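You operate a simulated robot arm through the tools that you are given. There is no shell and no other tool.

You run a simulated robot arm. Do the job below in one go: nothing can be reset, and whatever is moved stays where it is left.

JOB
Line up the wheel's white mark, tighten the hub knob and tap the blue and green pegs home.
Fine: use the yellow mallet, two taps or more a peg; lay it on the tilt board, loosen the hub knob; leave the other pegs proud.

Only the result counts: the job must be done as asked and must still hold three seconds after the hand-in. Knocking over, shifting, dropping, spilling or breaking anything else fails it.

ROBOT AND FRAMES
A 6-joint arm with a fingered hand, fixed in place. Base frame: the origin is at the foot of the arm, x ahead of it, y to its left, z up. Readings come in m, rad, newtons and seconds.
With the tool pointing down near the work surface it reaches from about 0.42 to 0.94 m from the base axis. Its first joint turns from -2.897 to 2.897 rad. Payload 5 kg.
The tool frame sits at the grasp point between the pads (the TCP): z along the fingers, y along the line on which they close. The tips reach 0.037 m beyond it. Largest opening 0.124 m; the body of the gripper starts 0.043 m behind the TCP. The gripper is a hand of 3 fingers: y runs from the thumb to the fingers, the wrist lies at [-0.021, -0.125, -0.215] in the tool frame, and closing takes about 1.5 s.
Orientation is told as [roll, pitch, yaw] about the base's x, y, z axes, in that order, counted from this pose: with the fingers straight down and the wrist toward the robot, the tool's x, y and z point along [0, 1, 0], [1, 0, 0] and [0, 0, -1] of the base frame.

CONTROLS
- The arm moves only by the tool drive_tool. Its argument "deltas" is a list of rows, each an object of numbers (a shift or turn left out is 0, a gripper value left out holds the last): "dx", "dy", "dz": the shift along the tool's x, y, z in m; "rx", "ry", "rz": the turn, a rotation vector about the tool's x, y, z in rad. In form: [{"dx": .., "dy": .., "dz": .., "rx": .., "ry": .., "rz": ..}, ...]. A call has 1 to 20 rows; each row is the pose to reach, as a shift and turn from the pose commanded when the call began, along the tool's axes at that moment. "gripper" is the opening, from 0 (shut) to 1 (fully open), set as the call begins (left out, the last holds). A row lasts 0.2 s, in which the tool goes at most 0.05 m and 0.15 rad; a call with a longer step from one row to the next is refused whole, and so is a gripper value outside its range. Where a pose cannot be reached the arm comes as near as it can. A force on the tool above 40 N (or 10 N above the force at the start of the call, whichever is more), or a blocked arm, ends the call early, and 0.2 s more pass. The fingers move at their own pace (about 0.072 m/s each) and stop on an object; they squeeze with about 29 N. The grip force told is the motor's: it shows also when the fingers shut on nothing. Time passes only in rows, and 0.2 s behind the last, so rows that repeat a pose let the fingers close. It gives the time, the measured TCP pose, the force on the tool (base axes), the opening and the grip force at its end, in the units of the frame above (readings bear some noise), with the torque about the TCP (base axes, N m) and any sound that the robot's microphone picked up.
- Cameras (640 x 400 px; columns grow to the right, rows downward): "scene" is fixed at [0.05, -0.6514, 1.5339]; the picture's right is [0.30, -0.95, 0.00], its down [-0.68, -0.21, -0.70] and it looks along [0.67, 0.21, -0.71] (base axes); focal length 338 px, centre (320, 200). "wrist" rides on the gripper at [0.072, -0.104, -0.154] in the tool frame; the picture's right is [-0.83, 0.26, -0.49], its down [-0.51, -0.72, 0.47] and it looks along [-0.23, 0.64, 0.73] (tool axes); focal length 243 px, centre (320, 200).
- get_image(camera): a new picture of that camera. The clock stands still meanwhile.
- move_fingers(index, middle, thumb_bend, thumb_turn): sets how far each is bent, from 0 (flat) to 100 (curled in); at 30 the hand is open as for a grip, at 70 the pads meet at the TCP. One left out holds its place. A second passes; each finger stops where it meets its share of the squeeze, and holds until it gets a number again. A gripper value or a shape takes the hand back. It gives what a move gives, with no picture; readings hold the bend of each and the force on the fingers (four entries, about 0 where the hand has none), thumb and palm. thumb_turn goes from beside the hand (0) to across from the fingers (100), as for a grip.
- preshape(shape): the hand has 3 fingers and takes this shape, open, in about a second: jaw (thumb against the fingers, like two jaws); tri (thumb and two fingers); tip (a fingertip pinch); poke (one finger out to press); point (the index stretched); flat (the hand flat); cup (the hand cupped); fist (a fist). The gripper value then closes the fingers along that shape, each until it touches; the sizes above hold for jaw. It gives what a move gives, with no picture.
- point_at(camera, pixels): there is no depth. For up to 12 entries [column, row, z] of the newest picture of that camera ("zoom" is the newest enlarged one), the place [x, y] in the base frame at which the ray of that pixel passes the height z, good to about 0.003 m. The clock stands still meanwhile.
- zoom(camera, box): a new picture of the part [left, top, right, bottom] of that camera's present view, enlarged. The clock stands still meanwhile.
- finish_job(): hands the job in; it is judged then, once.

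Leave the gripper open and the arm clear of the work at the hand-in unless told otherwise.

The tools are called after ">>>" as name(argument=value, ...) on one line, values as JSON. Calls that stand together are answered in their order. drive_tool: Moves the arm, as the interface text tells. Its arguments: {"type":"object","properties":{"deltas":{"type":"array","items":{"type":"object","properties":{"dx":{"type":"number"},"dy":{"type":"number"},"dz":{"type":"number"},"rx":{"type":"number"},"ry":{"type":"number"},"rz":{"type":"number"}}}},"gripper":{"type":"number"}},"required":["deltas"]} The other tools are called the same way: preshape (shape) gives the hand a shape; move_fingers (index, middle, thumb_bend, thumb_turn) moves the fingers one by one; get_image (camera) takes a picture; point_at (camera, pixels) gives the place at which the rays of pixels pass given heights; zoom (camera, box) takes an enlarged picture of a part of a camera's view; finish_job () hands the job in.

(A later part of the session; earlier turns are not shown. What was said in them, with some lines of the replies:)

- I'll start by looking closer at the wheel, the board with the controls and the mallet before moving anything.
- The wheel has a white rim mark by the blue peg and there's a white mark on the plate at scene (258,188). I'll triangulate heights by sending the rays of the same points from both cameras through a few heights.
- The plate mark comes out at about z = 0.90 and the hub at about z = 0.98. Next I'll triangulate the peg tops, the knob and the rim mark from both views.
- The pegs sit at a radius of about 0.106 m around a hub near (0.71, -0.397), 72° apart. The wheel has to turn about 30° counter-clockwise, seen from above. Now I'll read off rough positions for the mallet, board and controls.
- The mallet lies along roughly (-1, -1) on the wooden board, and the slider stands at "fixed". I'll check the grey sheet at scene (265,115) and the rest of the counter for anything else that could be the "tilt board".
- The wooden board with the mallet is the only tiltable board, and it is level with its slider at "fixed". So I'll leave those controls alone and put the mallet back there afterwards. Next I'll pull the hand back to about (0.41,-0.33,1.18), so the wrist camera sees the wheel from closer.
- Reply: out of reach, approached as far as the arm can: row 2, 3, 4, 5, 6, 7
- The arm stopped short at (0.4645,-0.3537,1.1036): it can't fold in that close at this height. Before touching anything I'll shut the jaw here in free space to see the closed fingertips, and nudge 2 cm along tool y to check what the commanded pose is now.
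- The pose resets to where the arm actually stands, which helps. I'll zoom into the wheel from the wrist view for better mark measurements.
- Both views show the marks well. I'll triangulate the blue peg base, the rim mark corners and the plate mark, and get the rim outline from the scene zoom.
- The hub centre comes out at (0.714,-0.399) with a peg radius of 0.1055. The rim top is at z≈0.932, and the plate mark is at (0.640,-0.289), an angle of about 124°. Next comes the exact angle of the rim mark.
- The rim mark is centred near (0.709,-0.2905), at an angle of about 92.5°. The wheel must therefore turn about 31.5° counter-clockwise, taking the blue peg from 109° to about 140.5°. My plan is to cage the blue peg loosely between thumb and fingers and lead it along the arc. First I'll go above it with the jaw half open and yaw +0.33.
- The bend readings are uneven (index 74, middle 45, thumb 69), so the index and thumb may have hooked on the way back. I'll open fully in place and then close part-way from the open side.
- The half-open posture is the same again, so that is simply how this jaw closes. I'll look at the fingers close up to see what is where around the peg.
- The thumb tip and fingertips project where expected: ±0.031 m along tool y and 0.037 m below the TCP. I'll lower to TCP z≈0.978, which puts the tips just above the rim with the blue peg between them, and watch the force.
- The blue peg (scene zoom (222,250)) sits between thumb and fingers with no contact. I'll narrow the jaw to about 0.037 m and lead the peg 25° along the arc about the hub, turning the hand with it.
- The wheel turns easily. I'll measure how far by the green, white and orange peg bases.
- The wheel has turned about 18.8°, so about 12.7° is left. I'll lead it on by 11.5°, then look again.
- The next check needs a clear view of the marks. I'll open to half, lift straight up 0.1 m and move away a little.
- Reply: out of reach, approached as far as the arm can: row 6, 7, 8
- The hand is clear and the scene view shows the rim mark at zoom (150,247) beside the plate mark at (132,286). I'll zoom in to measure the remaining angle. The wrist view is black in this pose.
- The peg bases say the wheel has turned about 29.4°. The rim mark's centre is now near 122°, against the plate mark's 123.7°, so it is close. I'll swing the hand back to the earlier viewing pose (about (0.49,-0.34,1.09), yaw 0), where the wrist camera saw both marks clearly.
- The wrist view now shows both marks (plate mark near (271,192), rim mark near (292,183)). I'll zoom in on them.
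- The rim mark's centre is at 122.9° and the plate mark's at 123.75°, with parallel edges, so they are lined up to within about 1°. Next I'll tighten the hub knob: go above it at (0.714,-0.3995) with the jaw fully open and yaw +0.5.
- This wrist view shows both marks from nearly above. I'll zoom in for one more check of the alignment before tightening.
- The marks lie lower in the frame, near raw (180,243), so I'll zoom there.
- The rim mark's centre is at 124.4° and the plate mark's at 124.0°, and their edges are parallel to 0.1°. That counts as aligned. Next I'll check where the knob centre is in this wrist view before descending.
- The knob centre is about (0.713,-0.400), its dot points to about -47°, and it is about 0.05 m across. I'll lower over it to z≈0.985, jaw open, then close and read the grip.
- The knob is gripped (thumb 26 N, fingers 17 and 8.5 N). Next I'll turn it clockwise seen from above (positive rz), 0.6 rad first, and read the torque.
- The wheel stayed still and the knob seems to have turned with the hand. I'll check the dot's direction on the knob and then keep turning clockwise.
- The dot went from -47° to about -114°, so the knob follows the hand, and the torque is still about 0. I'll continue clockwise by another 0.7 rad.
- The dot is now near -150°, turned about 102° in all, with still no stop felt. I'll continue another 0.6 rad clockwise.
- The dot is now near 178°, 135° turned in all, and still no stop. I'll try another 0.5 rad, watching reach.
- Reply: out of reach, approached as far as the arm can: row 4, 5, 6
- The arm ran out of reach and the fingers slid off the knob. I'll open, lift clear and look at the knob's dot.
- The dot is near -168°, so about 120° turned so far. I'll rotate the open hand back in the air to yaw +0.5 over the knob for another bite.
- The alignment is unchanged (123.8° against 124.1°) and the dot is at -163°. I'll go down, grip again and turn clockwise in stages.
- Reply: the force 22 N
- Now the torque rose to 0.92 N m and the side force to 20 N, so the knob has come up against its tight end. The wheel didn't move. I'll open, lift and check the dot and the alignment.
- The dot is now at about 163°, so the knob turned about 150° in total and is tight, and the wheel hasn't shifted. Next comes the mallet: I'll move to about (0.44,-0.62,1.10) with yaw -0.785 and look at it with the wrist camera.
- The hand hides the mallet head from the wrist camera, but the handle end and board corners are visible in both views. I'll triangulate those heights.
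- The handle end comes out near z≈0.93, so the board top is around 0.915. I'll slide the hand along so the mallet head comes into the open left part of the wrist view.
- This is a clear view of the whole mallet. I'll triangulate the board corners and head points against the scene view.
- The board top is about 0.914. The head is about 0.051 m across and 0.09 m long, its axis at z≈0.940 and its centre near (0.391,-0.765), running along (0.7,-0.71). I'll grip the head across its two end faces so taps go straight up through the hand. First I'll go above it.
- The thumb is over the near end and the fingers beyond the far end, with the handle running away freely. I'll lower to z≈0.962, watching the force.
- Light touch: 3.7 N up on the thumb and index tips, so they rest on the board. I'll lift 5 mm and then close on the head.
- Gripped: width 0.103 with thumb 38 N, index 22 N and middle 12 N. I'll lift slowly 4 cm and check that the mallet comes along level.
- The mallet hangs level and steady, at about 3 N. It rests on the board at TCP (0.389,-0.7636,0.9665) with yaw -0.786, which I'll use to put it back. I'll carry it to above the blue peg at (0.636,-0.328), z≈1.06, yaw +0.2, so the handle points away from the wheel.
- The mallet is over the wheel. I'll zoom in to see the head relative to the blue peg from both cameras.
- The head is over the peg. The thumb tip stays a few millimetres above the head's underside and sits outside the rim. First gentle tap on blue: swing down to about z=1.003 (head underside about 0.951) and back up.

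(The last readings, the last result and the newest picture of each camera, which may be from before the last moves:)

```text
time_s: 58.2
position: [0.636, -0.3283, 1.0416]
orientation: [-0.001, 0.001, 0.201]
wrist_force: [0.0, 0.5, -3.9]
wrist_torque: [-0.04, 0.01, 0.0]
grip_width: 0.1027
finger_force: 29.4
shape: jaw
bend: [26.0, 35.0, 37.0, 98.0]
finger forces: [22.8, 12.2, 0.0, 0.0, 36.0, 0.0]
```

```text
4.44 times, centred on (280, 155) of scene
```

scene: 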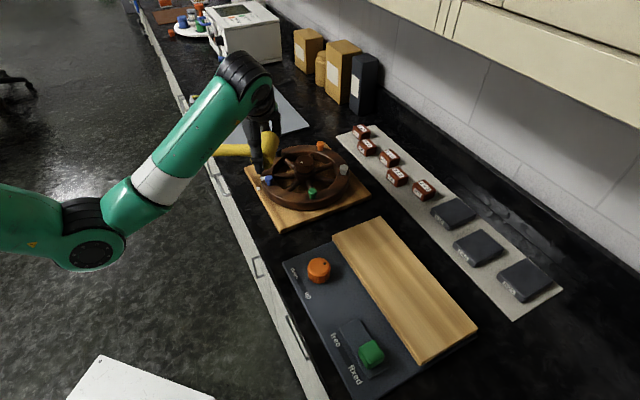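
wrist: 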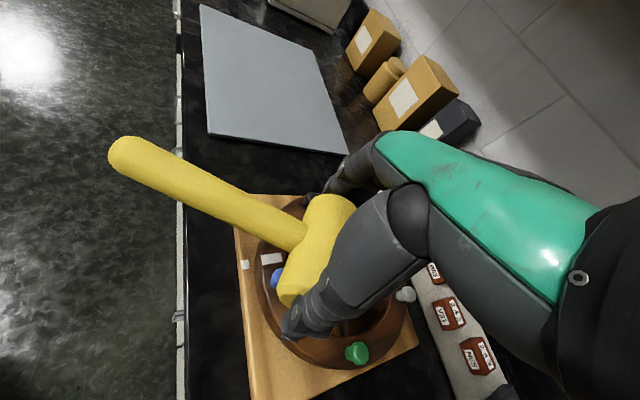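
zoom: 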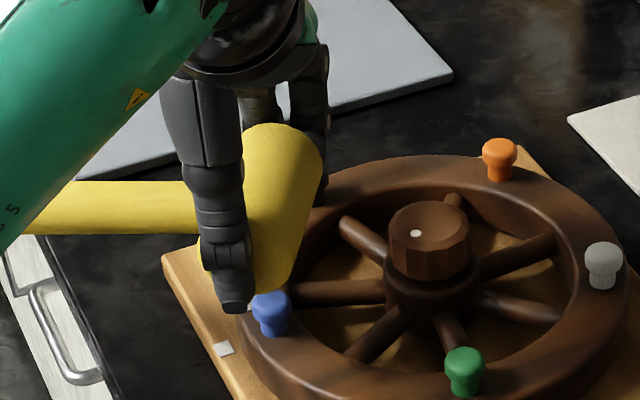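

No sound and no change, so it probably fell just short. Again, about 5 mm deeper (to z≈0.998).

>>> drive_tool(deltas=[{"dz": 0.015}, {"dz": 0.0435}, {"dz": 0.02}, {"dz": 0.0}, {"dz": 0.0}])

>>> zoom(camera="scene", box=[230, 110, 330, 200])

```text
time_s: 59.4
position: [0.6363, -0.3274, 1.0429]
orientation: [-0.001, 0.0, 0.2]
wrist_force: [1.1, 0.6, -3.6]
wrist_torque: [-0.09, -0.01, 0.0]
grip_width: 0.1026
finger_force: 28.8
shape: jaw
bend: [26.0, 35.0, 37.0, 98.0]
finger forces: [23.0, 12.4, 0.0, 0.0, 35.8, 0.0]
```

```text
4.44 times, centred on (280, 155) of scene
```

zoom: 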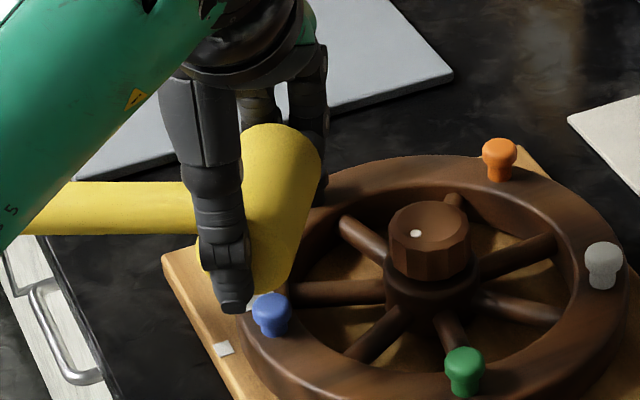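

Still no sound. I'll look closely at the blue peg's height compared with the others.

>>> zoom(camera="scene", box=[250, 160, 310, 200])

```text
10.00 times, centred on (280, 180) of scene
```

zoom: 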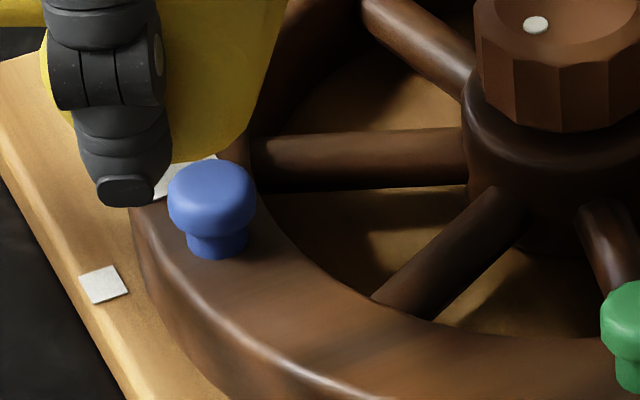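

The blue peg did go down about 4 mm (its top moved from row 148 to 160 at 10×), so the taps work. Second proper tap: a quicker swing, 5 mm deeper.

>>> drive_tool(deltas=[{"dz": 0.01}, {"dz": 0.05}, {"dz": 0.01}, {"dz": 0.0}, {"dz": 0.0}])

>>> zoom(camera="scene", box=[250, 160, 310, 200])

```text
time_s: 60.6
position: [0.6367, -0.3274, 1.0432]
orientation: [-0.002, 0.0, 0.201]
wrist_force: [-0.4, 0.2, -3.1]
wrist_torque: [-0.05, -0.02, -0.02]
grip_width: 0.1028
finger_force: 29.1
shape: jaw
bend: [26.0, 35.0, 37.0, 98.0]
finger forces: [22.8, 12.3, 0.1, 0.0, 35.9, 0.0]
```

```text
10.00 times, centred on (280, 180) of scene
```

zoom: 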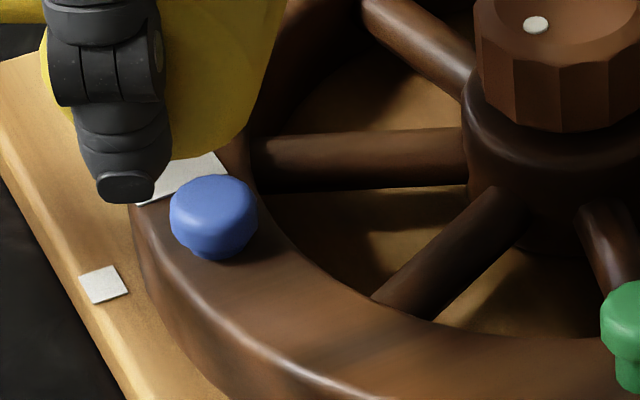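

Down another 5 mm or so, with only a sliver of the neck left. Third tap, deeper still; it should seat.

>>> drive_tool(deltas=[{"dz": 0.012}, {"dz": 0.057}, {"dz": 0.015}, {"dz": 0.0}, {"dz": 0.0}])

>>> zoom(camera="scene", box=[250, 160, 310, 200])

```text
time_s: 61.8
position: [0.636, -0.3275, 1.0419]
orientation: [0.001, 0.001, 0.198]
wrist_force: [-0.7, -0.8, -2.9]
wrist_torque: [-0.1, -0.04, -0.01]
grip_width: 0.1029
finger_force: 28.6
shape: jaw
bend: [26.0, 35.0, 37.0, 98.0]
finger forces: [23.1, 12.1, 0.0, 0.1, 36.1, 0.1]
```

```text
10.00 times, centred on (280, 180) of scene
```

zoom: 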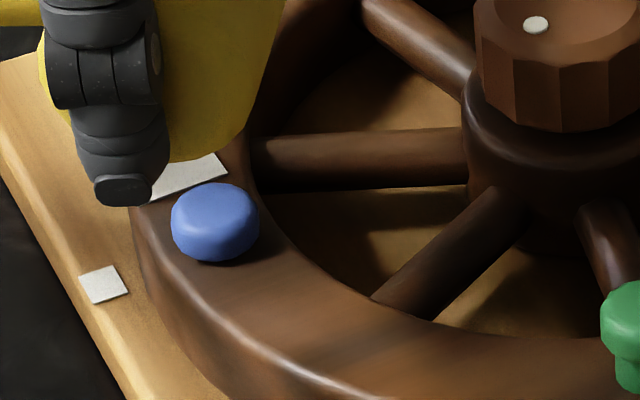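

The blue peg's neck has gone and the head sits on the rim. One more firmer tap to make sure it's fully home.

>>> drive_tool(deltas=[{"dz": 0.02}, {"dz": 0.063}, {"dz": 0.02}, {"dz": 0.0}, {"dz": 0.0}])

>>> zoom(camera="scene", box=[250, 160, 310, 200])

```text
time_s: 63.0
position: [0.6359, -0.3295, 1.0426]
orientation: [0.0, 0.0, 0.199]
wrist_force: [-0.6, 0.0, -4.1]
wrist_torque: [-0.07, -0.01, 0.0]
grip_width: 0.1022
finger_force: 29.1
shape: jaw
bend: [26.0, 36.0, 37.0, 98.0]
finger forces: [22.7, 12.3, 0.1, 0.1, 35.7, 0.1]
```

```text
10.00 times, centred on (280, 180) of scene
```

zoom: 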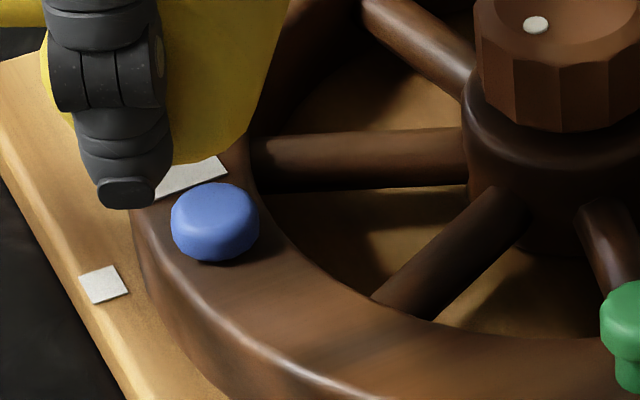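

The blue peg's height no longer changes (row 182), so it is home. Now the green peg at (0.6225,-0.4515): I'll lift a bit and move to TCP (0.605,-0.461) with yaw 0.5. The peg then meets the head off-centre towards the fingers, and the fingers keep clear of the knob.

>>> drive_tool(deltas=[{"dz": -0.0175}, {"dx": -0.02, "dy": -0.0094, "dz": -0.0175, "rz": -0.05}, {"dx": -0.041, "dy": -0.0188, "dz": -0.0175, "rz": -0.1}, {"dx": -0.0614, "dy": -0.0282, "dz": -0.0175, "rz": -0.15}, {"dx": -0.0819, "dy": -0.0376, "dz": -0.0175, "rz": -0.2}, {"dx": -0.1023, "dy": -0.047, "dz": -0.0175, "rz": -0.25}, {"dx": -0.1228, "dy": -0.0564, "dz": -0.0175, "rz": -0.3}, {"dx": -0.1228, "dy": -0.0564, "dz": -0.0175, "rz": -0.3}])

>>> zoom(camera="scene", box=[230, 110, 350, 210])

>>> zoom(camera="wrist", box=[200, 160, 420, 360])

```text
time_s: 64.8
position: [0.6059, -0.4601, 1.0585]
orientation: [0.0, -0.002, 0.498]
wrist_force: [0.0, 0.3, -3.1]
wrist_torque: [-0.07, -0.05, -0.03]
grip_width: 0.1024
finger_force: 29.3
shape: jaw
bend: [26.0, 36.0, 37.0, 98.0]
finger forces: [22.0, 12.3, 0.1, 0.0, 35.1, 0.1]
```

```text
4.00 times, centred on (290, 160) of scene
```

zoom: 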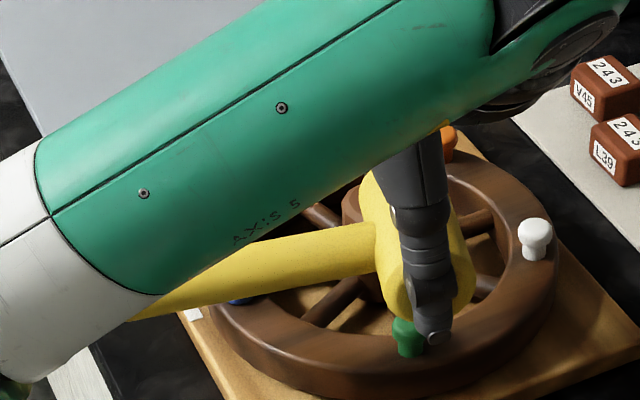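

```text
2.00 times, centred on (310, 260) of wrist
```

zoom: 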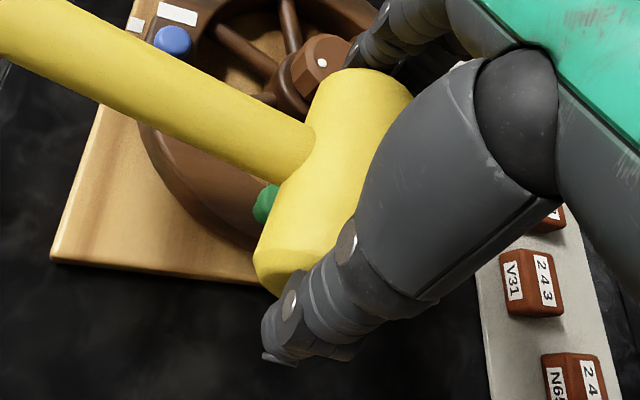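

The head is over the green peg and the fingers are clear of the knob. First tap on green, down to z≈0.998.

>>> drive_tool(deltas=[{"dz": 0.02}, {"dz": 0.061}, {"dz": 0.025}, {"dz": 0.015}, {"dz": 0.015}])

>>> zoom(camera="scene", box=[270, 165, 350, 215])

```text
time_s: 66.0
position: [0.6051, -0.4592, 1.0442]
orientation: [0.001, 0.001, 0.499]
wrist_force: [0.0, 0.0, -3.0]
wrist_torque: [-0.08, -0.06, 0.0]
grip_width: 0.1021
finger_force: 28.3
shape: jaw
bend: [26.0, 36.0, 37.0, 98.0]
finger forces: [22.0, 12.3, 0.0, 0.0, 35.2, 0.0]
```

```text
8.00 times, centred on (310, 190) of scene
```

zoom: 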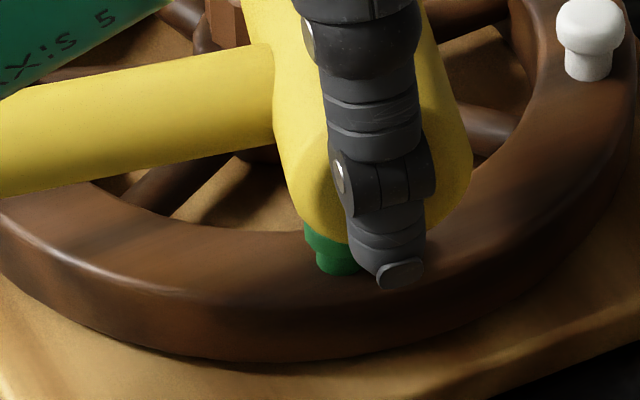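

The green peg is partly hidden. Second tap, about 5 mm deeper.

>>> drive_tool(deltas=[{"dz": 0.01}, {"dz": 0.0515}, {"dz": 0.01}, {"dz": 0.0}, {"dz": 0.0}])

>>> zoom(camera="scene", box=[270, 165, 350, 215])

```text
time_s: 67.2
position: [0.6063, -0.4598, 1.0442]
orientation: [0.0, -0.001, 0.499]
wrist_force: [0.7, -0.2, -2.9]
wrist_torque: [-0.08, -0.02, -0.02]
grip_width: 0.1025
finger_force: 29.1
shape: jaw
bend: [26.0, 36.0, 37.0, 98.0]
finger forces: [22.0, 12.3, 0.0, 0.0, 35.2, 0.0]
```

```text
8.00 times, centred on (310, 190) of scene
```

zoom: 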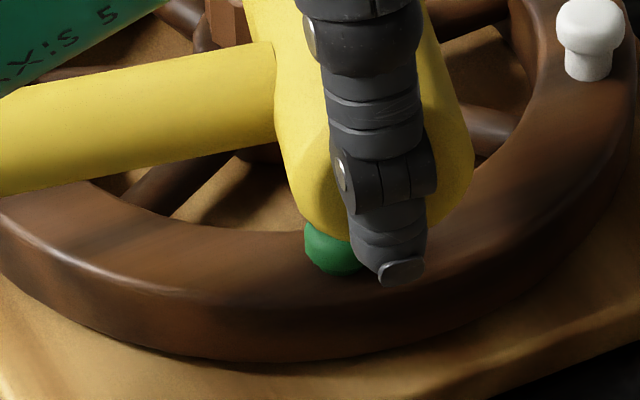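

The green peg is nearly down. Third tap, deeper.

>>> drive_tool(deltas=[{"dz": 0.012}, {"dz": 0.057}, {"dz": 0.015}, {"dz": 0.0}, {"dz": 0.0}])

>>> zoom(camera="scene", box=[270, 165, 350, 215])

```text
time_s: 68.4
position: [0.6074, -0.459, 1.0441]
orientation: [0.0, -0.001, 0.499]
wrist_force: [-0.7, 0.0, -3.0]
wrist_torque: [-0.07, -0.03, 0.01]
grip_width: 0.1022
finger_force: 29.1
shape: jaw
bend: [26.0, 36.0, 37.0, 98.0]
finger forces: [22.3, 12.3, 0.0, 0.0, 35.3, 0.1]
```

```text
8.00 times, centred on (310, 190) of scene
```

zoom: 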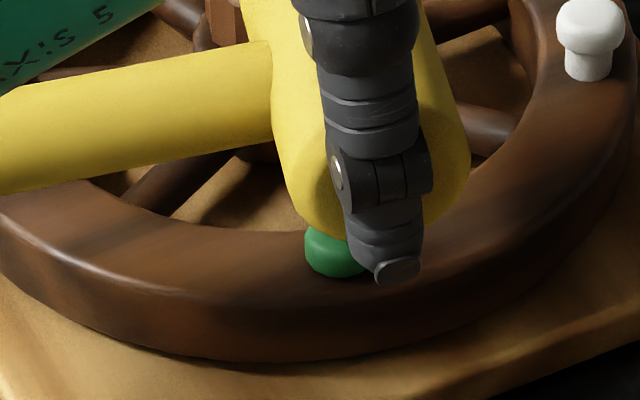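

The green peg's head sits on the rim now. One last firmer tap to be sure, then lift and look.

>>> drive_tool(deltas=[{"dz": 0.02}, {"dz": 0.063}, {"dz": 0.02}, {"dz": 0.0}, {"dz": -0.025}, {"dz": -0.025}])

>>> zoom(camera="scene", box=[240, 130, 360, 215])

```text
time_s: 69.8
position: [0.6047, -0.4602, 1.0688]
orientation: [-0.001, 0.0, 0.498]
wrist_force: [-0.6, 0.5, -3.3]
wrist_torque: [-0.06, -0.08, 0.01]
grip_width: 0.1023
finger_force: 29.1
shape: jaw
bend: [26.0, 36.0, 38.0, 98.0]
finger forces: [22.0, 12.4, 0.0, 0.1, 35.2, 0.0]
```

```text
4.71 times, centred on (300, 172) of scene
```

zoom: 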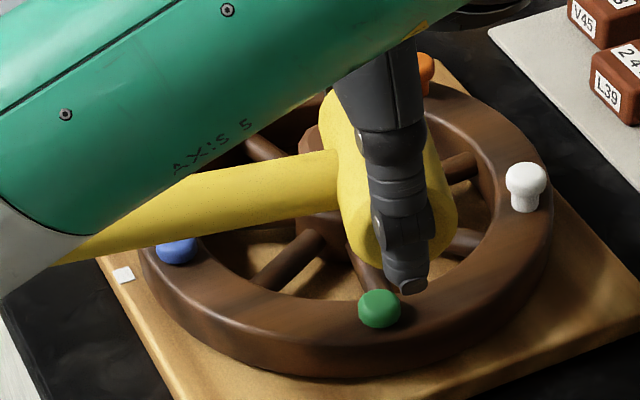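

Both the green and blue pegs are home, and white and orange are still proud. I'll carry the mallet back to above its place on the board (TCP (0.389,-0.7636), yaw -0.786) at z≈1.06.

>>> drive_tool(deltas=[{"dx": -0.0091, "dy": -0.0186, "rz": 0.0713}, {"dx": -0.0182, "dy": -0.0371, "rz": 0.1427}, {"dx": -0.0273, "dy": -0.0557, "rz": 0.214}, {"dx": -0.0364, "dy": -0.0742, "rz": 0.2853}, {"dx": -0.0454, "dy": -0.0928, "rz": 0.3567}, {"dx": -0.0545, "dy": -0.1114, "rz": 0.428}, {"dx": -0.0636, "dy": -0.1299, "rz": 0.4993}, {"dx": -0.0727, "dy": -0.1485, "rz": 0.5707}, {"dx": -0.0818, "dy": -0.1671, "rz": 0.642}, {"dx": -0.0909, "dy": -0.1856, "rz": 0.7133}, {"dx": -0.1, "dy": -0.2042, "rz": 0.7847}, {"dx": -0.1091, "dy": -0.2227, "rz": 0.856}, {"dx": -0.1182, "dy": -0.2413, "rz": 0.9273}, {"dx": -0.1272, "dy": -0.2599, "rz": 0.9987}, {"dx": -0.1363, "dy": -0.2784, "rz": 1.07}, {"dx": -0.1454, "dy": -0.297, "rz": 1.1413}, {"dx": -0.1545, "dy": -0.3155, "rz": 1.2127}, {"dx": -0.1636, "dy": -0.3341, "rz": 1.284}, {"dx": -0.1636, "dy": -0.3341, "rz": 1.284}])

>>> zoom(camera="wrist", box=[130, 100, 440, 380])

>>> get_image(camera="scene")

```text
time_s: 73.8
position: [0.3913, -0.7644, 1.0691]
orientation: [0.0, 0.001, -0.787]
wrist_force: [0.3, -0.2, -4.0]
wrist_torque: [-0.06, 0.06, 0.01]
grip_width: 0.1024
finger_force: 28.9
shape: jaw
bend: [26.0, 36.0, 38.0, 98.0]
finger forces: [21.8, 12.3, 0.0, 0.0, 35.0, 0.0]
```

```text
1.43 times, centred on (285, 240) of wrist
```

zoom: 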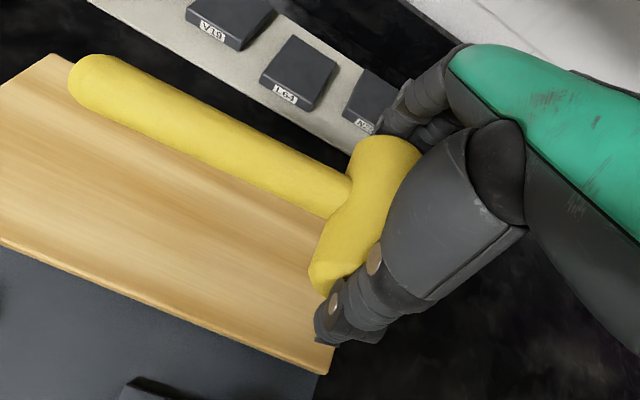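

```text
taken
```

scene: 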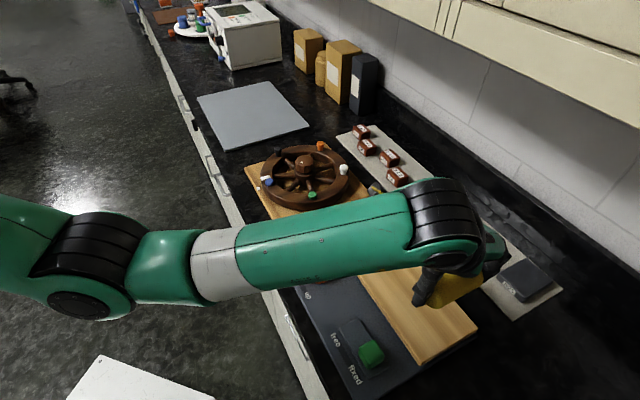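

The mallet is back over its place. I'll lower to z≈0.974 first, then in small steps to contact.

>>> drive_tool(deltas=[{"dx": -0.0008, "dy": -0.002, "dz": 0.025}, {"dx": -0.0008, "dy": -0.002, "dz": 0.05}, {"dx": -0.0008, "dy": -0.002, "dz": 0.075}, {"dx": -0.0008, "dy": -0.002, "dz": 0.088}, {"dx": -0.0008, "dy": -0.002, "dz": 0.095}, {"dx": -0.0008, "dy": -0.002, "dz": 0.095}])

>>> drive_tool(deltas=[{"dz": 0.002}, {"dz": 0.004}, {"dz": 0.006}, {"dz": 0.0075}, {"dz": 0.0075}])

>>> zoom(camera="wrist", box=[130, 100, 440, 380])

```text
time_s: 75.2
position: [0.3892, -0.7624, 0.9741]
orientation: [-0.001, 0.0, -0.784]
wrist_force: [0.8, -0.1, -2.4]
wrist_torque: [-0.01, 0.04, 0.0]
grip_width: 0.1022
finger_force: 28.8
shape: jaw
bend: [26.0, 36.0, 38.0, 98.0]
finger forces: [21.6, 12.4, 0.0, 0.0, 34.9, 0.0]
```

```text
time_s: 76.4
position: [0.3889, -0.7635, 0.9678]
orientation: [0.001, -0.001, -0.781]
wrist_force: [-1.3, 0.9, 2.5]
wrist_torque: [-0.09, -0.18, 0.06]
grip_width: 0.1022
finger_force: 29.1
shape: jaw
bend: [26.0, 36.0, 38.0, 98.0]
finger forces: [21.5, 11.9, 0.1, 0.1, 35.6, 0.1]
```

```text
1.43 times, centred on (285, 240) of wrist
```

zoom: 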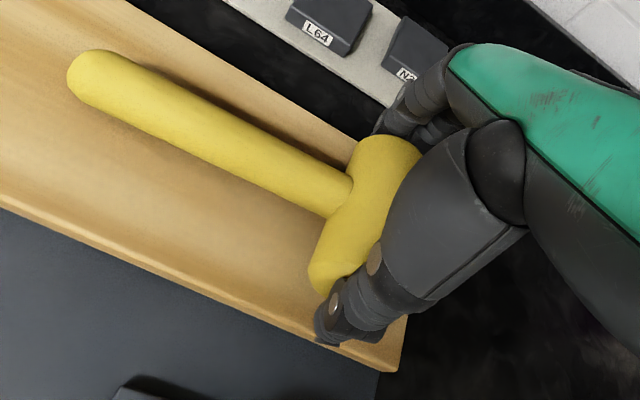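

Force swung from -2.4 to +2.5 N, so the mallet rests on the board. I'll open the hand in place, then lift straight up.

>>> drive_tool(deltas=[{"dz": 0.0}, {"dz": 0.0}, {"dz": 0.0}, {"dz": 0.0}, {"dz": 0.0}, {"dz": 0.0}], gripper=1.0)

>>> zoom(camera="wrist", box=[130, 100, 440, 380])

```text
time_s: 77.8
position: [0.389, -0.7634, 0.9666]
orientation: [-0.001, -0.002, -0.784]
wrist_force: [0.6, 0.4, 0.0]
wrist_torque: [0.0, -0.01, -0.01]
grip_width: 0.124
finger_force: 0.0
shape: jaw
bend: [30.0, 30.0, 30.0, 98.0]
finger forces: [0.1, 0.1, 0.0, 0.2, 0.1, 0.0]
```

```text
1.43 times, centred on (285, 240) of wrist
```

zoom: 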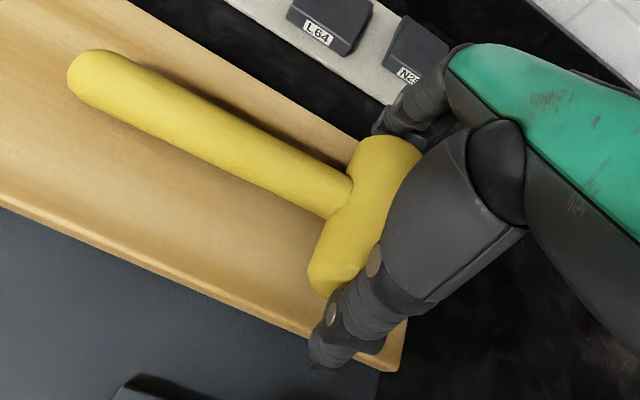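

The hand is open and the mallet lies still. I'll lift straight up to z≈1.07 and check it from the scene camera.

>>> drive_tool(deltas=[{"dz": -0.015}, {"dz": -0.035}, {"dz": -0.065}, {"dz": -0.1}, {"dz": -0.1}])

>>> zoom(camera="wrist", box=[60, 120, 440, 400])

>>> get_image(camera="scene")

```text
time_s: 79.0
position: [0.3883, -0.7612, 1.067]
orientation: [-0.001, 0.0, -0.783]
wrist_force: [0.4, -0.5, 0.1]
wrist_torque: [-0.03, -0.03, -0.01]
grip_width: 0.1236
finger_force: 0.0
shape: jaw
bend: [30.0, 30.0, 30.0, 98.0]
finger forces: [0.0, 0.0, 0.1, 0.0, 0.0, 0.0]
```

```text
1.43 times, centred on (250, 260) of wrist
```

zoom: 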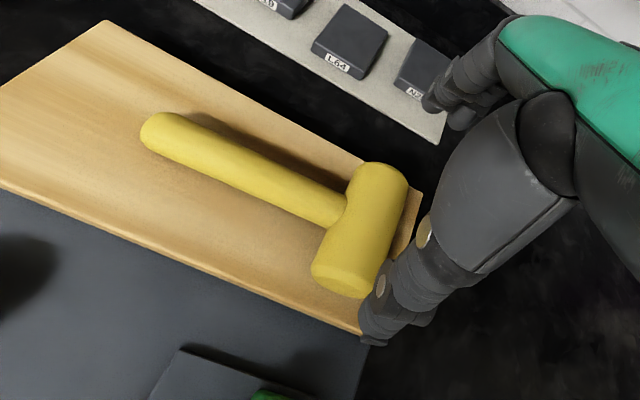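

```text
taken
```

scene: 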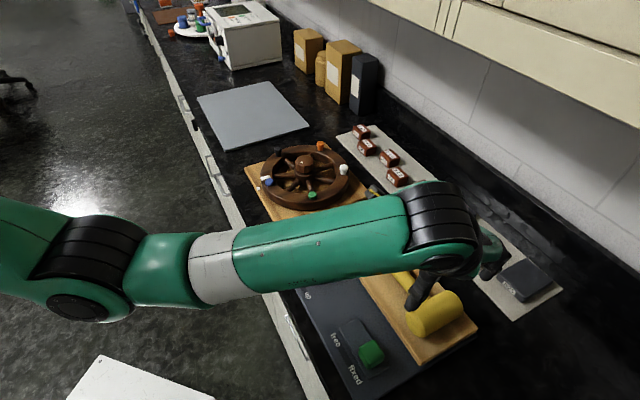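

The mallet lies on the board much as before. Last step is to loosen the hub knob: I'll move above it at (0.713,-0.3995,1.065) with yaw -1.9, ready to turn counter-clockwise.

>>> drive_tool(deltas=[{"dx": 0.0347, "dy": -0.0018, "rz": 0.08}, {"dx": 0.0693, "dy": -0.0036, "rz": 0.16}, {"dx": 0.104, "dy": -0.0054, "rz": 0.239}, {"dx": 0.1387, "dy": -0.0071, "rz": 0.319}, {"dx": 0.1734, "dy": -0.0089, "rz": 0.399}, {"dx": 0.208, "dy": -0.0107, "rz": 0.479}, {"dx": 0.2427, "dy": -0.0125, "rz": 0.559}, {"dx": 0.2774, "dy": -0.0143, "rz": 0.638}, {"dx": 0.312, "dy": -0.0161, "rz": 0.718}, {"dx": 0.3467, "dy": -0.0179, "rz": 0.798}, {"dx": 0.3814, "dy": -0.0196, "rz": 0.878}, {"dx": 0.4161, "dy": -0.0214, "rz": 0.957}, {"dx": 0.4507, "dy": -0.0232, "rz": 1.037}, {"dx": 0.4854, "dy": -0.025, "rz": 1.117}, {"dx": 0.4854, "dy": -0.025, "rz": 1.117}])

>>> get_image(camera="scene")

>>> zoom(camera="scene", box=[240, 110, 380, 215])

```text
time_s: 82.2
position: [0.7137, -0.4001, 1.0661]
orientation: [0.001, 0.001, -1.903]
wrist_force: [-0.4, 0.7, -0.9]
wrist_torque: [-0.01, -0.02, 0.0]
grip_width: 0.1237
finger_force: 0.1
shape: jaw
bend: [30.0, 30.0, 30.0, 98.0]
finger forces: [0.0, 0.0, 0.0, 0.0, 0.0, 0.0]
```

```text
taken
```

scene: 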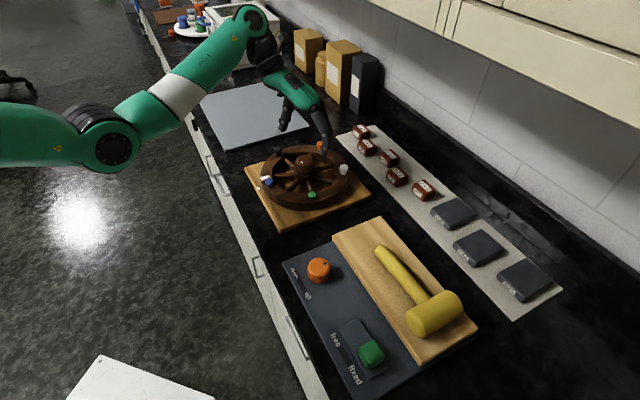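

```text
3.81 times, centred on (310, 162) of scene
```

zoom: 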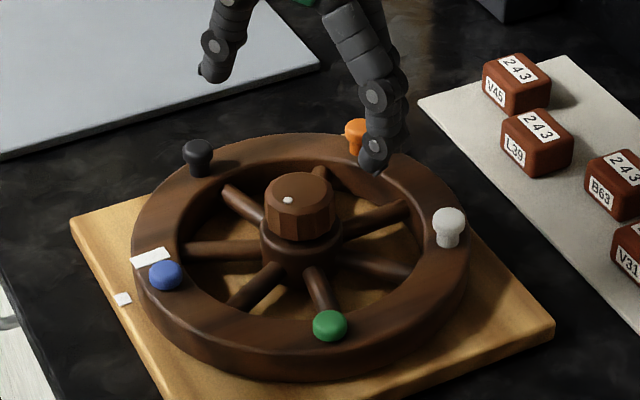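

All is in order: blue and green home, the other three proud, marks aligned, mallet back. I'll lower over the knob and grip it.

>>> drive_tool(deltas=[{"dz": 0.03}, {"dz": 0.06}, {"dz": 0.075}, {"dz": 0.081}, {"dz": 0.081}], gripper=1.0)

>>> drive_tool(deltas=[{"dz": 0.0}, {"dz": 0.0}, {"dz": 0.0}, {"dz": 0.0}, {"dz": 0.0}, {"dz": 0.0}, {"dz": 0.0}, {"dz": 0.0}], gripper=0.0)

>>> zoom(camera="scene", box=[250, 110, 370, 210])

```text
time_s: 83.4
position: [0.7146, -0.401, 0.985]
orientation: [0.0, 0.001, -1.901]
wrist_force: [-0.7, -0.5, -0.6]
wrist_torque: [-0.03, 0.01, -0.02]
grip_width: 0.1239
finger_force: 0.1
shape: jaw
bend: [30.0, 30.0, 30.0, 98.0]
finger forces: [0.1, 0.1, 0.0, 0.0, 0.0, 0.1]
```

```text
time_s: 85.2
position: [0.7144, -0.4015, 0.985]
orientation: [0.0, 0.002, -1.9]
wrist_force: [0.7, 0.0, -2.1]
wrist_torque: [-0.02, -0.06, 0.01]
grip_width: 0.0387
finger_force: 29.4
shape: jaw
bend: [74.0, 54.0, 73.0, 100.0]
finger forces: [16.1, 9.2, 0.1, 0.1, 25.4, 0.0]
```

```text
4.00 times, centred on (310, 160) of scene
```

zoom: 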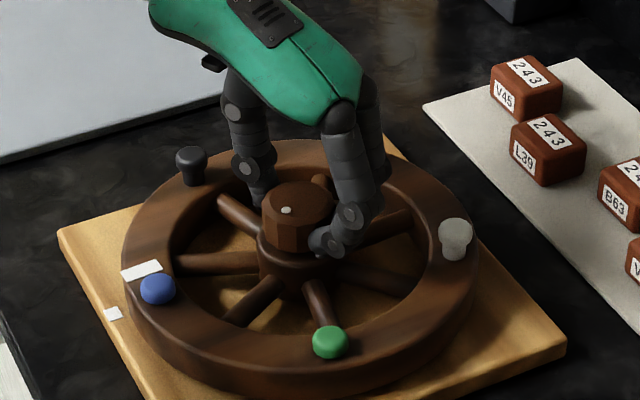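

The knob is gripped. I'll turn counter-clockwise (negative rz) 0.7 rad first, checking that the wheel stays put.

>>> drive_tool(deltas=[{"rz": -0.1}, {"rz": -0.2}, {"rz": -0.3}, {"rz": -0.4}, {"rz": -0.5}, {"rz": -0.6}, {"rz": -0.7}, {"rz": -0.7}])

>>> zoom(camera="scene", box=[250, 110, 370, 210])

```text
time_s: 87.0
position: [0.7148, -0.4004, 0.9845]
orientation: [-0.001, 0.001, -1.199]
wrist_force: [0.6, 11.0, -3.6]
wrist_torque: [0.4, 0.04, -0.05]
grip_width: 0.0385
finger_force: 28.9
shape: jaw
bend: [74.0, 55.0, 73.0, 100.0]
finger forces: [15.2, 7.1, 0.0, 0.0, 31.8, 0.0]
```

```text
4.00 times, centred on (310, 160) of scene
```

zoom: 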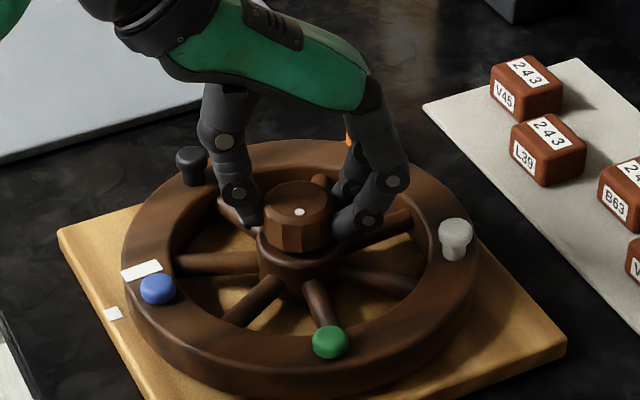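

The dot moved to about -158°, so the knob loosens with the hand, and the wheel hasn't moved. Another 0.8 rad.

>>> drive_tool(deltas=[{"rz": -0.1}, {"rz": -0.2}, {"rz": -0.3}, {"rz": -0.4}, {"rz": -0.5}, {"rz": -0.6}, {"rz": -0.7}, {"rz": -0.8}, {"rz": -0.8}])

>>> zoom(camera="scene", box=[250, 110, 370, 210])

```text
time_s: 89.0
position: [0.7143, -0.401, 0.9848]
orientation: [0.0, 0.002, -0.399]
wrist_force: [-8.0, 18.3, -5.5]
wrist_torque: [0.49, 0.38, -0.02]
grip_width: 0.0377
finger_force: 29.7
shape: jaw
bend: [74.0, 57.0, 73.0, 98.0]
finger forces: [15.0, 4.3, 0.1, 0.1, 33.9, 0.0]
```

```text
4.00 times, centred on (310, 160) of scene
```

zoom: 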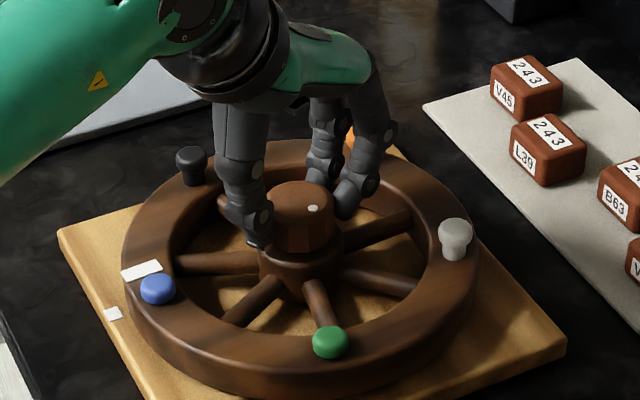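

The dot is at about -114° (83° loosened) and the wheel is still in place. The side force grew to 20 N from a small off-centre, so I'll shift 2 mm to relieve it while turning another 0.8 rad.

>>> drive_tool(deltas=[{"dx": 0.0019, "dy": -0.0019}, {"dx": 0.0019, "dy": -0.0019, "rz": -0.1}, {"dx": 0.0019, "dy": -0.0019, "rz": -0.2}, {"dx": 0.0019, "dy": -0.0019, "rz": -0.3}, {"dx": 0.0019, "dy": -0.0019, "rz": -0.4}, {"dx": 0.0019, "dy": -0.0019, "rz": -0.5}, {"dx": 0.0019, "dy": -0.0019, "rz": -0.6}, {"dx": 0.0019, "dy": -0.0019, "rz": -0.7}, {"dx": 0.0019, "dy": -0.0019, "rz": -0.8}, {"dx": 0.0019, "dy": -0.0019, "rz": -0.8}])

>>> zoom(camera="scene", box=[250, 110, 370, 210])

>>> zoom(camera="wrist", box=[130, 160, 380, 340])

```text
time_s: 91.2
position: [0.7122, -0.3972, 0.9867]
orientation: [0.0, 0.0, 0.398]
wrist_force: [-10.0, 12.9, -6.6]
wrist_torque: [0.28, 0.3, 0.0]
grip_width: 0.038
finger_force: 28.9
shape: jaw
bend: [74.0, 56.0, 73.0, 98.0]
finger forces: [18.6, 5.4, 0.0, 0.0, 28.9, 0.0]
```

```text
4.00 times, centred on (310, 160) of scene
```

zoom: 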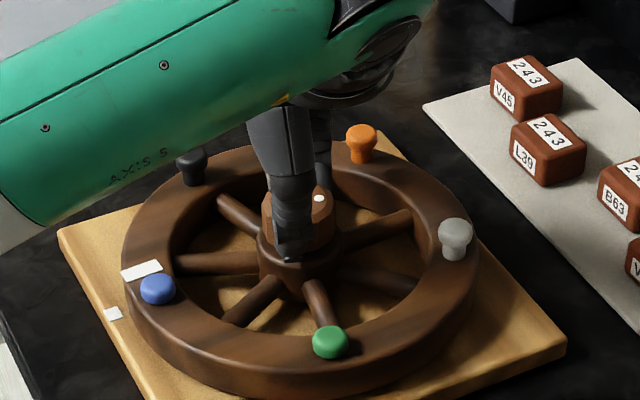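

```text
2.22 times, centred on (255, 250) of wrist
```

zoom: 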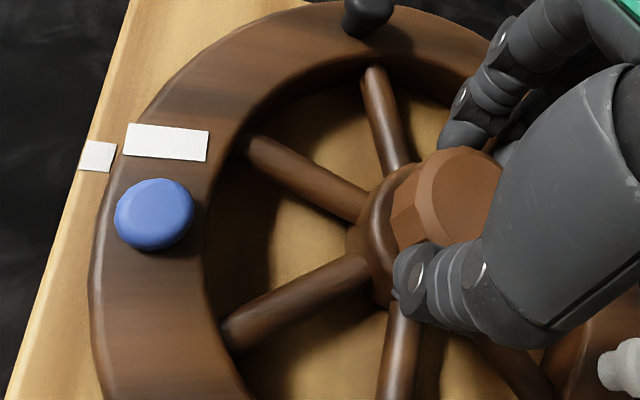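

The dot is at about -62°, nearly back at its loose start of -47°. Another 0.25 rad brings it fully back, then I'll release.

>>> drive_tool(deltas=[{"rz": -0.08}, {"rz": -0.16}, {"rz": -0.25}, {"rz": -0.25}])

>>> drive_tool(deltas=[{"dz": 0.0}, {"dz": 0.0}, {"dz": 0.0}, {"dz": 0.0}, {"dz": 0.0}, {"dz": 0.0}, {"dz": -0.02}, {"dz": -0.05}, {"dz": -0.075}, {"dz": -0.075}], gripper=1.0)

>>> zoom(camera="wrist", box=[130, 160, 380, 340])

>>> zoom(camera="scene", box=[250, 110, 370, 210])

```text
time_s: 92.2
position: [0.7127, -0.3985, 0.9858]
orientation: [0.001, -0.001, 0.647]
wrist_force: [-13.0, 11.9, -7.5]
wrist_torque: [0.23, 0.39, -0.04]
grip_width: 0.0378
finger_force: 28.7
shape: jaw
bend: [74.0, 56.0, 73.0, 98.0]
finger forces: [18.8, 5.5, 0.0, 0.1, 29.0, 0.0]
```

```text
time_s: 94.4
position: [0.712, -0.3979, 1.0619]
orientation: [-0.001, 0.0, 0.65]
wrist_force: [-0.9, 0.3, -0.2]
wrist_torque: [0.02, 0.02, -0.02]
grip_width: 0.1234
finger_force: 0.0
shape: jaw
bend: [30.0, 30.0, 30.0, 98.0]
finger forces: [0.0, 0.1, 0.0, 0.0, 0.0, 0.0]
```

```text
2.22 times, centred on (255, 250) of wrist
```

zoom: 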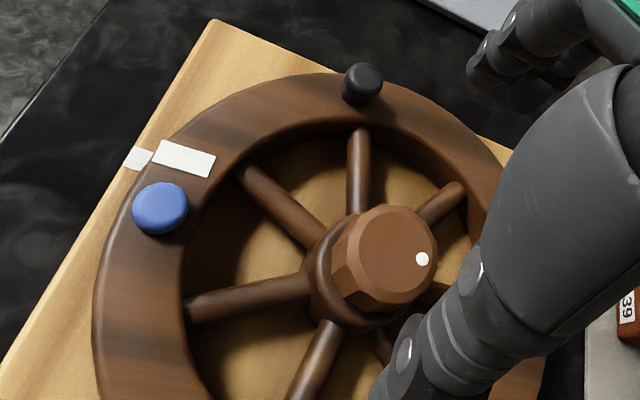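

```text
4.00 times, centred on (310, 160) of scene
```

zoom: 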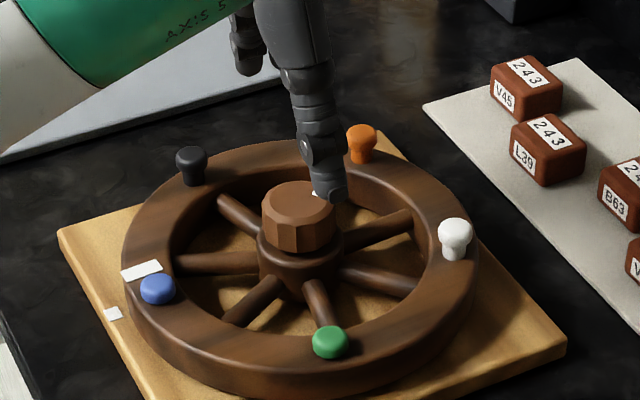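

The knob's dot is back near its original loose direction. I'll verify the mark alignment once more from this view.

>>> zoom(camera="wrist", box=[155, 210, 235, 260])

```text
8.00 times, centred on (195, 235) of wrist
```

zoom: 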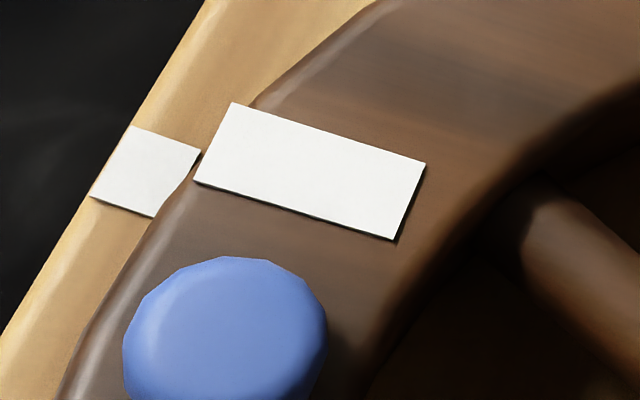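

>>> point_at(camera="zoom", pixels=[[233, 102, 0.931], [427, 163, 0.931], [396, 240, 0.931], [193, 181, 0.931], [131, 125, 0.9], [201, 151, 0.9], [153, 217, 0.9], [90, 196, 0.9]])

```text
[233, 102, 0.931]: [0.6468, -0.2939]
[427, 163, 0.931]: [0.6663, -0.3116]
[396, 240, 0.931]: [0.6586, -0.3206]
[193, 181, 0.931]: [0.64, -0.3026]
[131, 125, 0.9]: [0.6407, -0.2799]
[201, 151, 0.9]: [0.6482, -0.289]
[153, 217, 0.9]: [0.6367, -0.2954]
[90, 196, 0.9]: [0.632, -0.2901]
```

The rim mark is at 123.6° and the plate mark at 124.05°, so they are aligned. Blue and green are home, black, orange and white are proud, the knob is loose and the mallet is on the board. I'll retreat with the hand open to the starting pose, clear of everything.

>>> drive_tool(deltas=[{"rz": 0.13, "dz": -0.005}, {"rz": 0.26, "dz": -0.01}, {"rz": 0.39, "dz": -0.015}, {"rz": 0.52, "dz": -0.02}, {"rz": 0.65, "dz": -0.025}, {"dx": 0.006, "dy": -0.025, "dz": -0.05, "rz": 0.65}, {"dx": 0.012, "dy": -0.05, "dz": -0.075, "rz": 0.65}, {"dx": 0.018, "dy": -0.075, "dz": -0.1, "rz": 0.65}, {"dx": 0.024, "dy": -0.1, "dz": -0.128, "rz": 0.65}, {"dx": 0.0306, "dy": -0.126, "dz": -0.155, "rz": 0.65}, {"dx": 0.0306, "dy": -0.126, "dz": -0.155, "rz": 0.65}])

>>> get_image(camera="scene")

>>> zoom(camera="wrist", box=[140, 160, 330, 340])

>>> zoom(camera="scene", box=[270, 210, 490, 400])

```text
time_s: 96.8
position: [0.5943, -0.4489, 1.2171]
orientation: [0.0, 0.001, -0.003]
wrist_force: [-0.4, -0.2, 0.0]
wrist_torque: [0.0, 0.02, 0.02]
grip_width: 0.1236
finger_force: 0.0
shape: jaw
bend: [30.0, 30.0, 30.0, 98.0]
finger forces: [0.0, 0.0, 0.0, 0.0, 0.0, 0.0]
```

```text
taken
```

scene: 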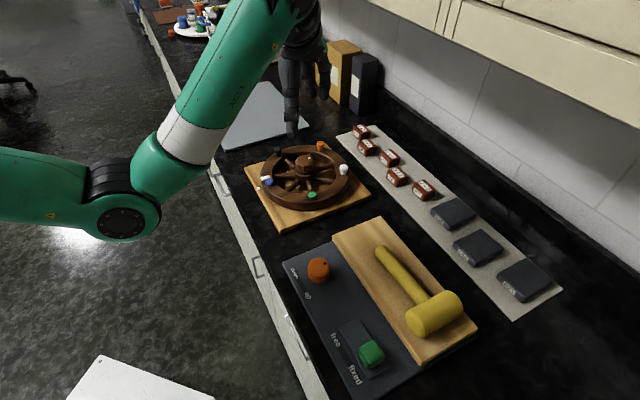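

```text
2.22 times, centred on (235, 250) of wrist
```

zoom: 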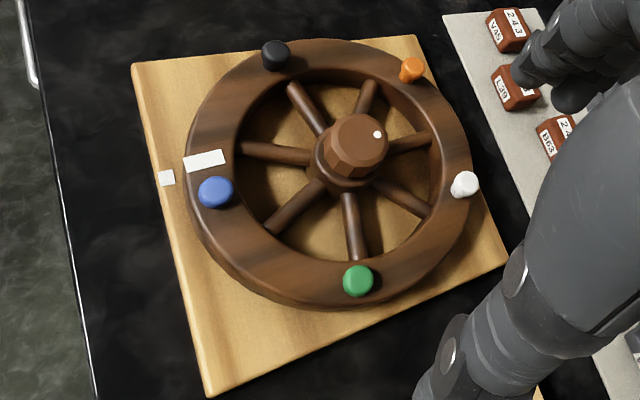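

```text
2.11 times, centred on (380, 305) of scene
```

zoom: 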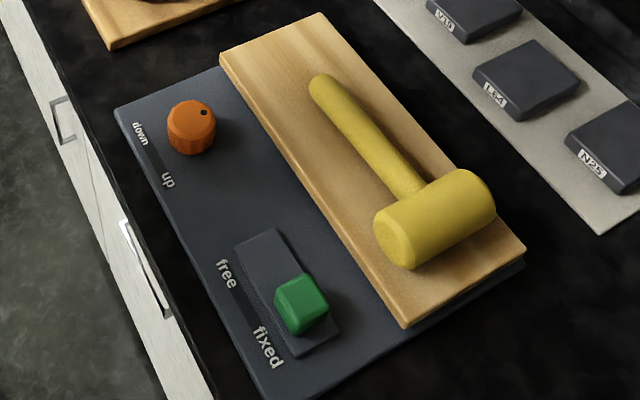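

From the same viewpoint as at the start, the rim mark (204,161) points at the plate mark (167,177). One last numeric check of the marks before handing in.

>>> zoom(camera="wrist", box=[150, 210, 230, 260])

```text
8.00 times, centred on (190, 235) of wrist
```

zoom: 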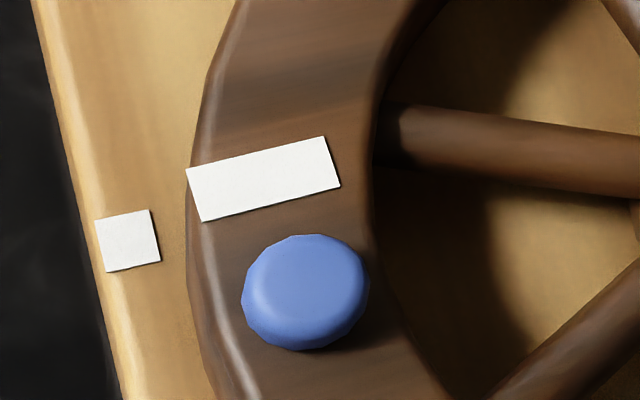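

>>> point_at(camera="zoom", pixels=[[187, 168, 0.931], [324, 136, 0.931], [341, 186, 0.931], [202, 221, 0.931], [96, 219, 0.9], [148, 209, 0.9], [160, 262, 0.9], [107, 272, 0.9], [305, 285, 0.943]])

```text
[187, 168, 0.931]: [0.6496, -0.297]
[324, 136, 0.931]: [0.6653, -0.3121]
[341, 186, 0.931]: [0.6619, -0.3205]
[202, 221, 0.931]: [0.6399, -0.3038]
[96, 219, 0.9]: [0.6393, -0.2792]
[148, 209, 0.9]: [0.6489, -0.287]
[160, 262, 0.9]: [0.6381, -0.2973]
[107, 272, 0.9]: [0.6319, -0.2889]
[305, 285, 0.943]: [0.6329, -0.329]
```

The rim mark reads 123.4° and the plate mark 123.9°, so they are lined up within the measuring error. Blue and green are home after at least three taps each, and black, orange and white are still proud. The mallet rests on the tilt board, the hub knob is loosened, and the hand is open and clear. Handing in.

>>> finish_job()

```text
The job is handed in.
```

I handed the job in with every step done as asked; I have no verdict back yet.

- **Wheel mark:** the rim mark reads 123.4° and the plate mark 123.9°, so they line up to within about half a degree. I measured this after everything else was finished.
- **Hub knob:** I turned it clockwise about 150° until it came up tight. After the tapping I turned it back counter-clockwise to about where it started, so it is loose again.
- **Blue and green pegs:** both are home. I used the yellow mallet, at least three taps each, until another tap no longer moved the blue one and the green head sat on the rim.
- **Other pegs:** black, orange and white are still proud.
- **Mallet:** it lies back on the tilt board in its original spot. I left the board's knob and slider alone.

I held the mallet by its head and tapped with the side of the head, not the end face. The microphone reported no sound during the taps, so I judged the peg depth from the camera views.

The hand is open and the arm is back at its starting position, clear of the work.
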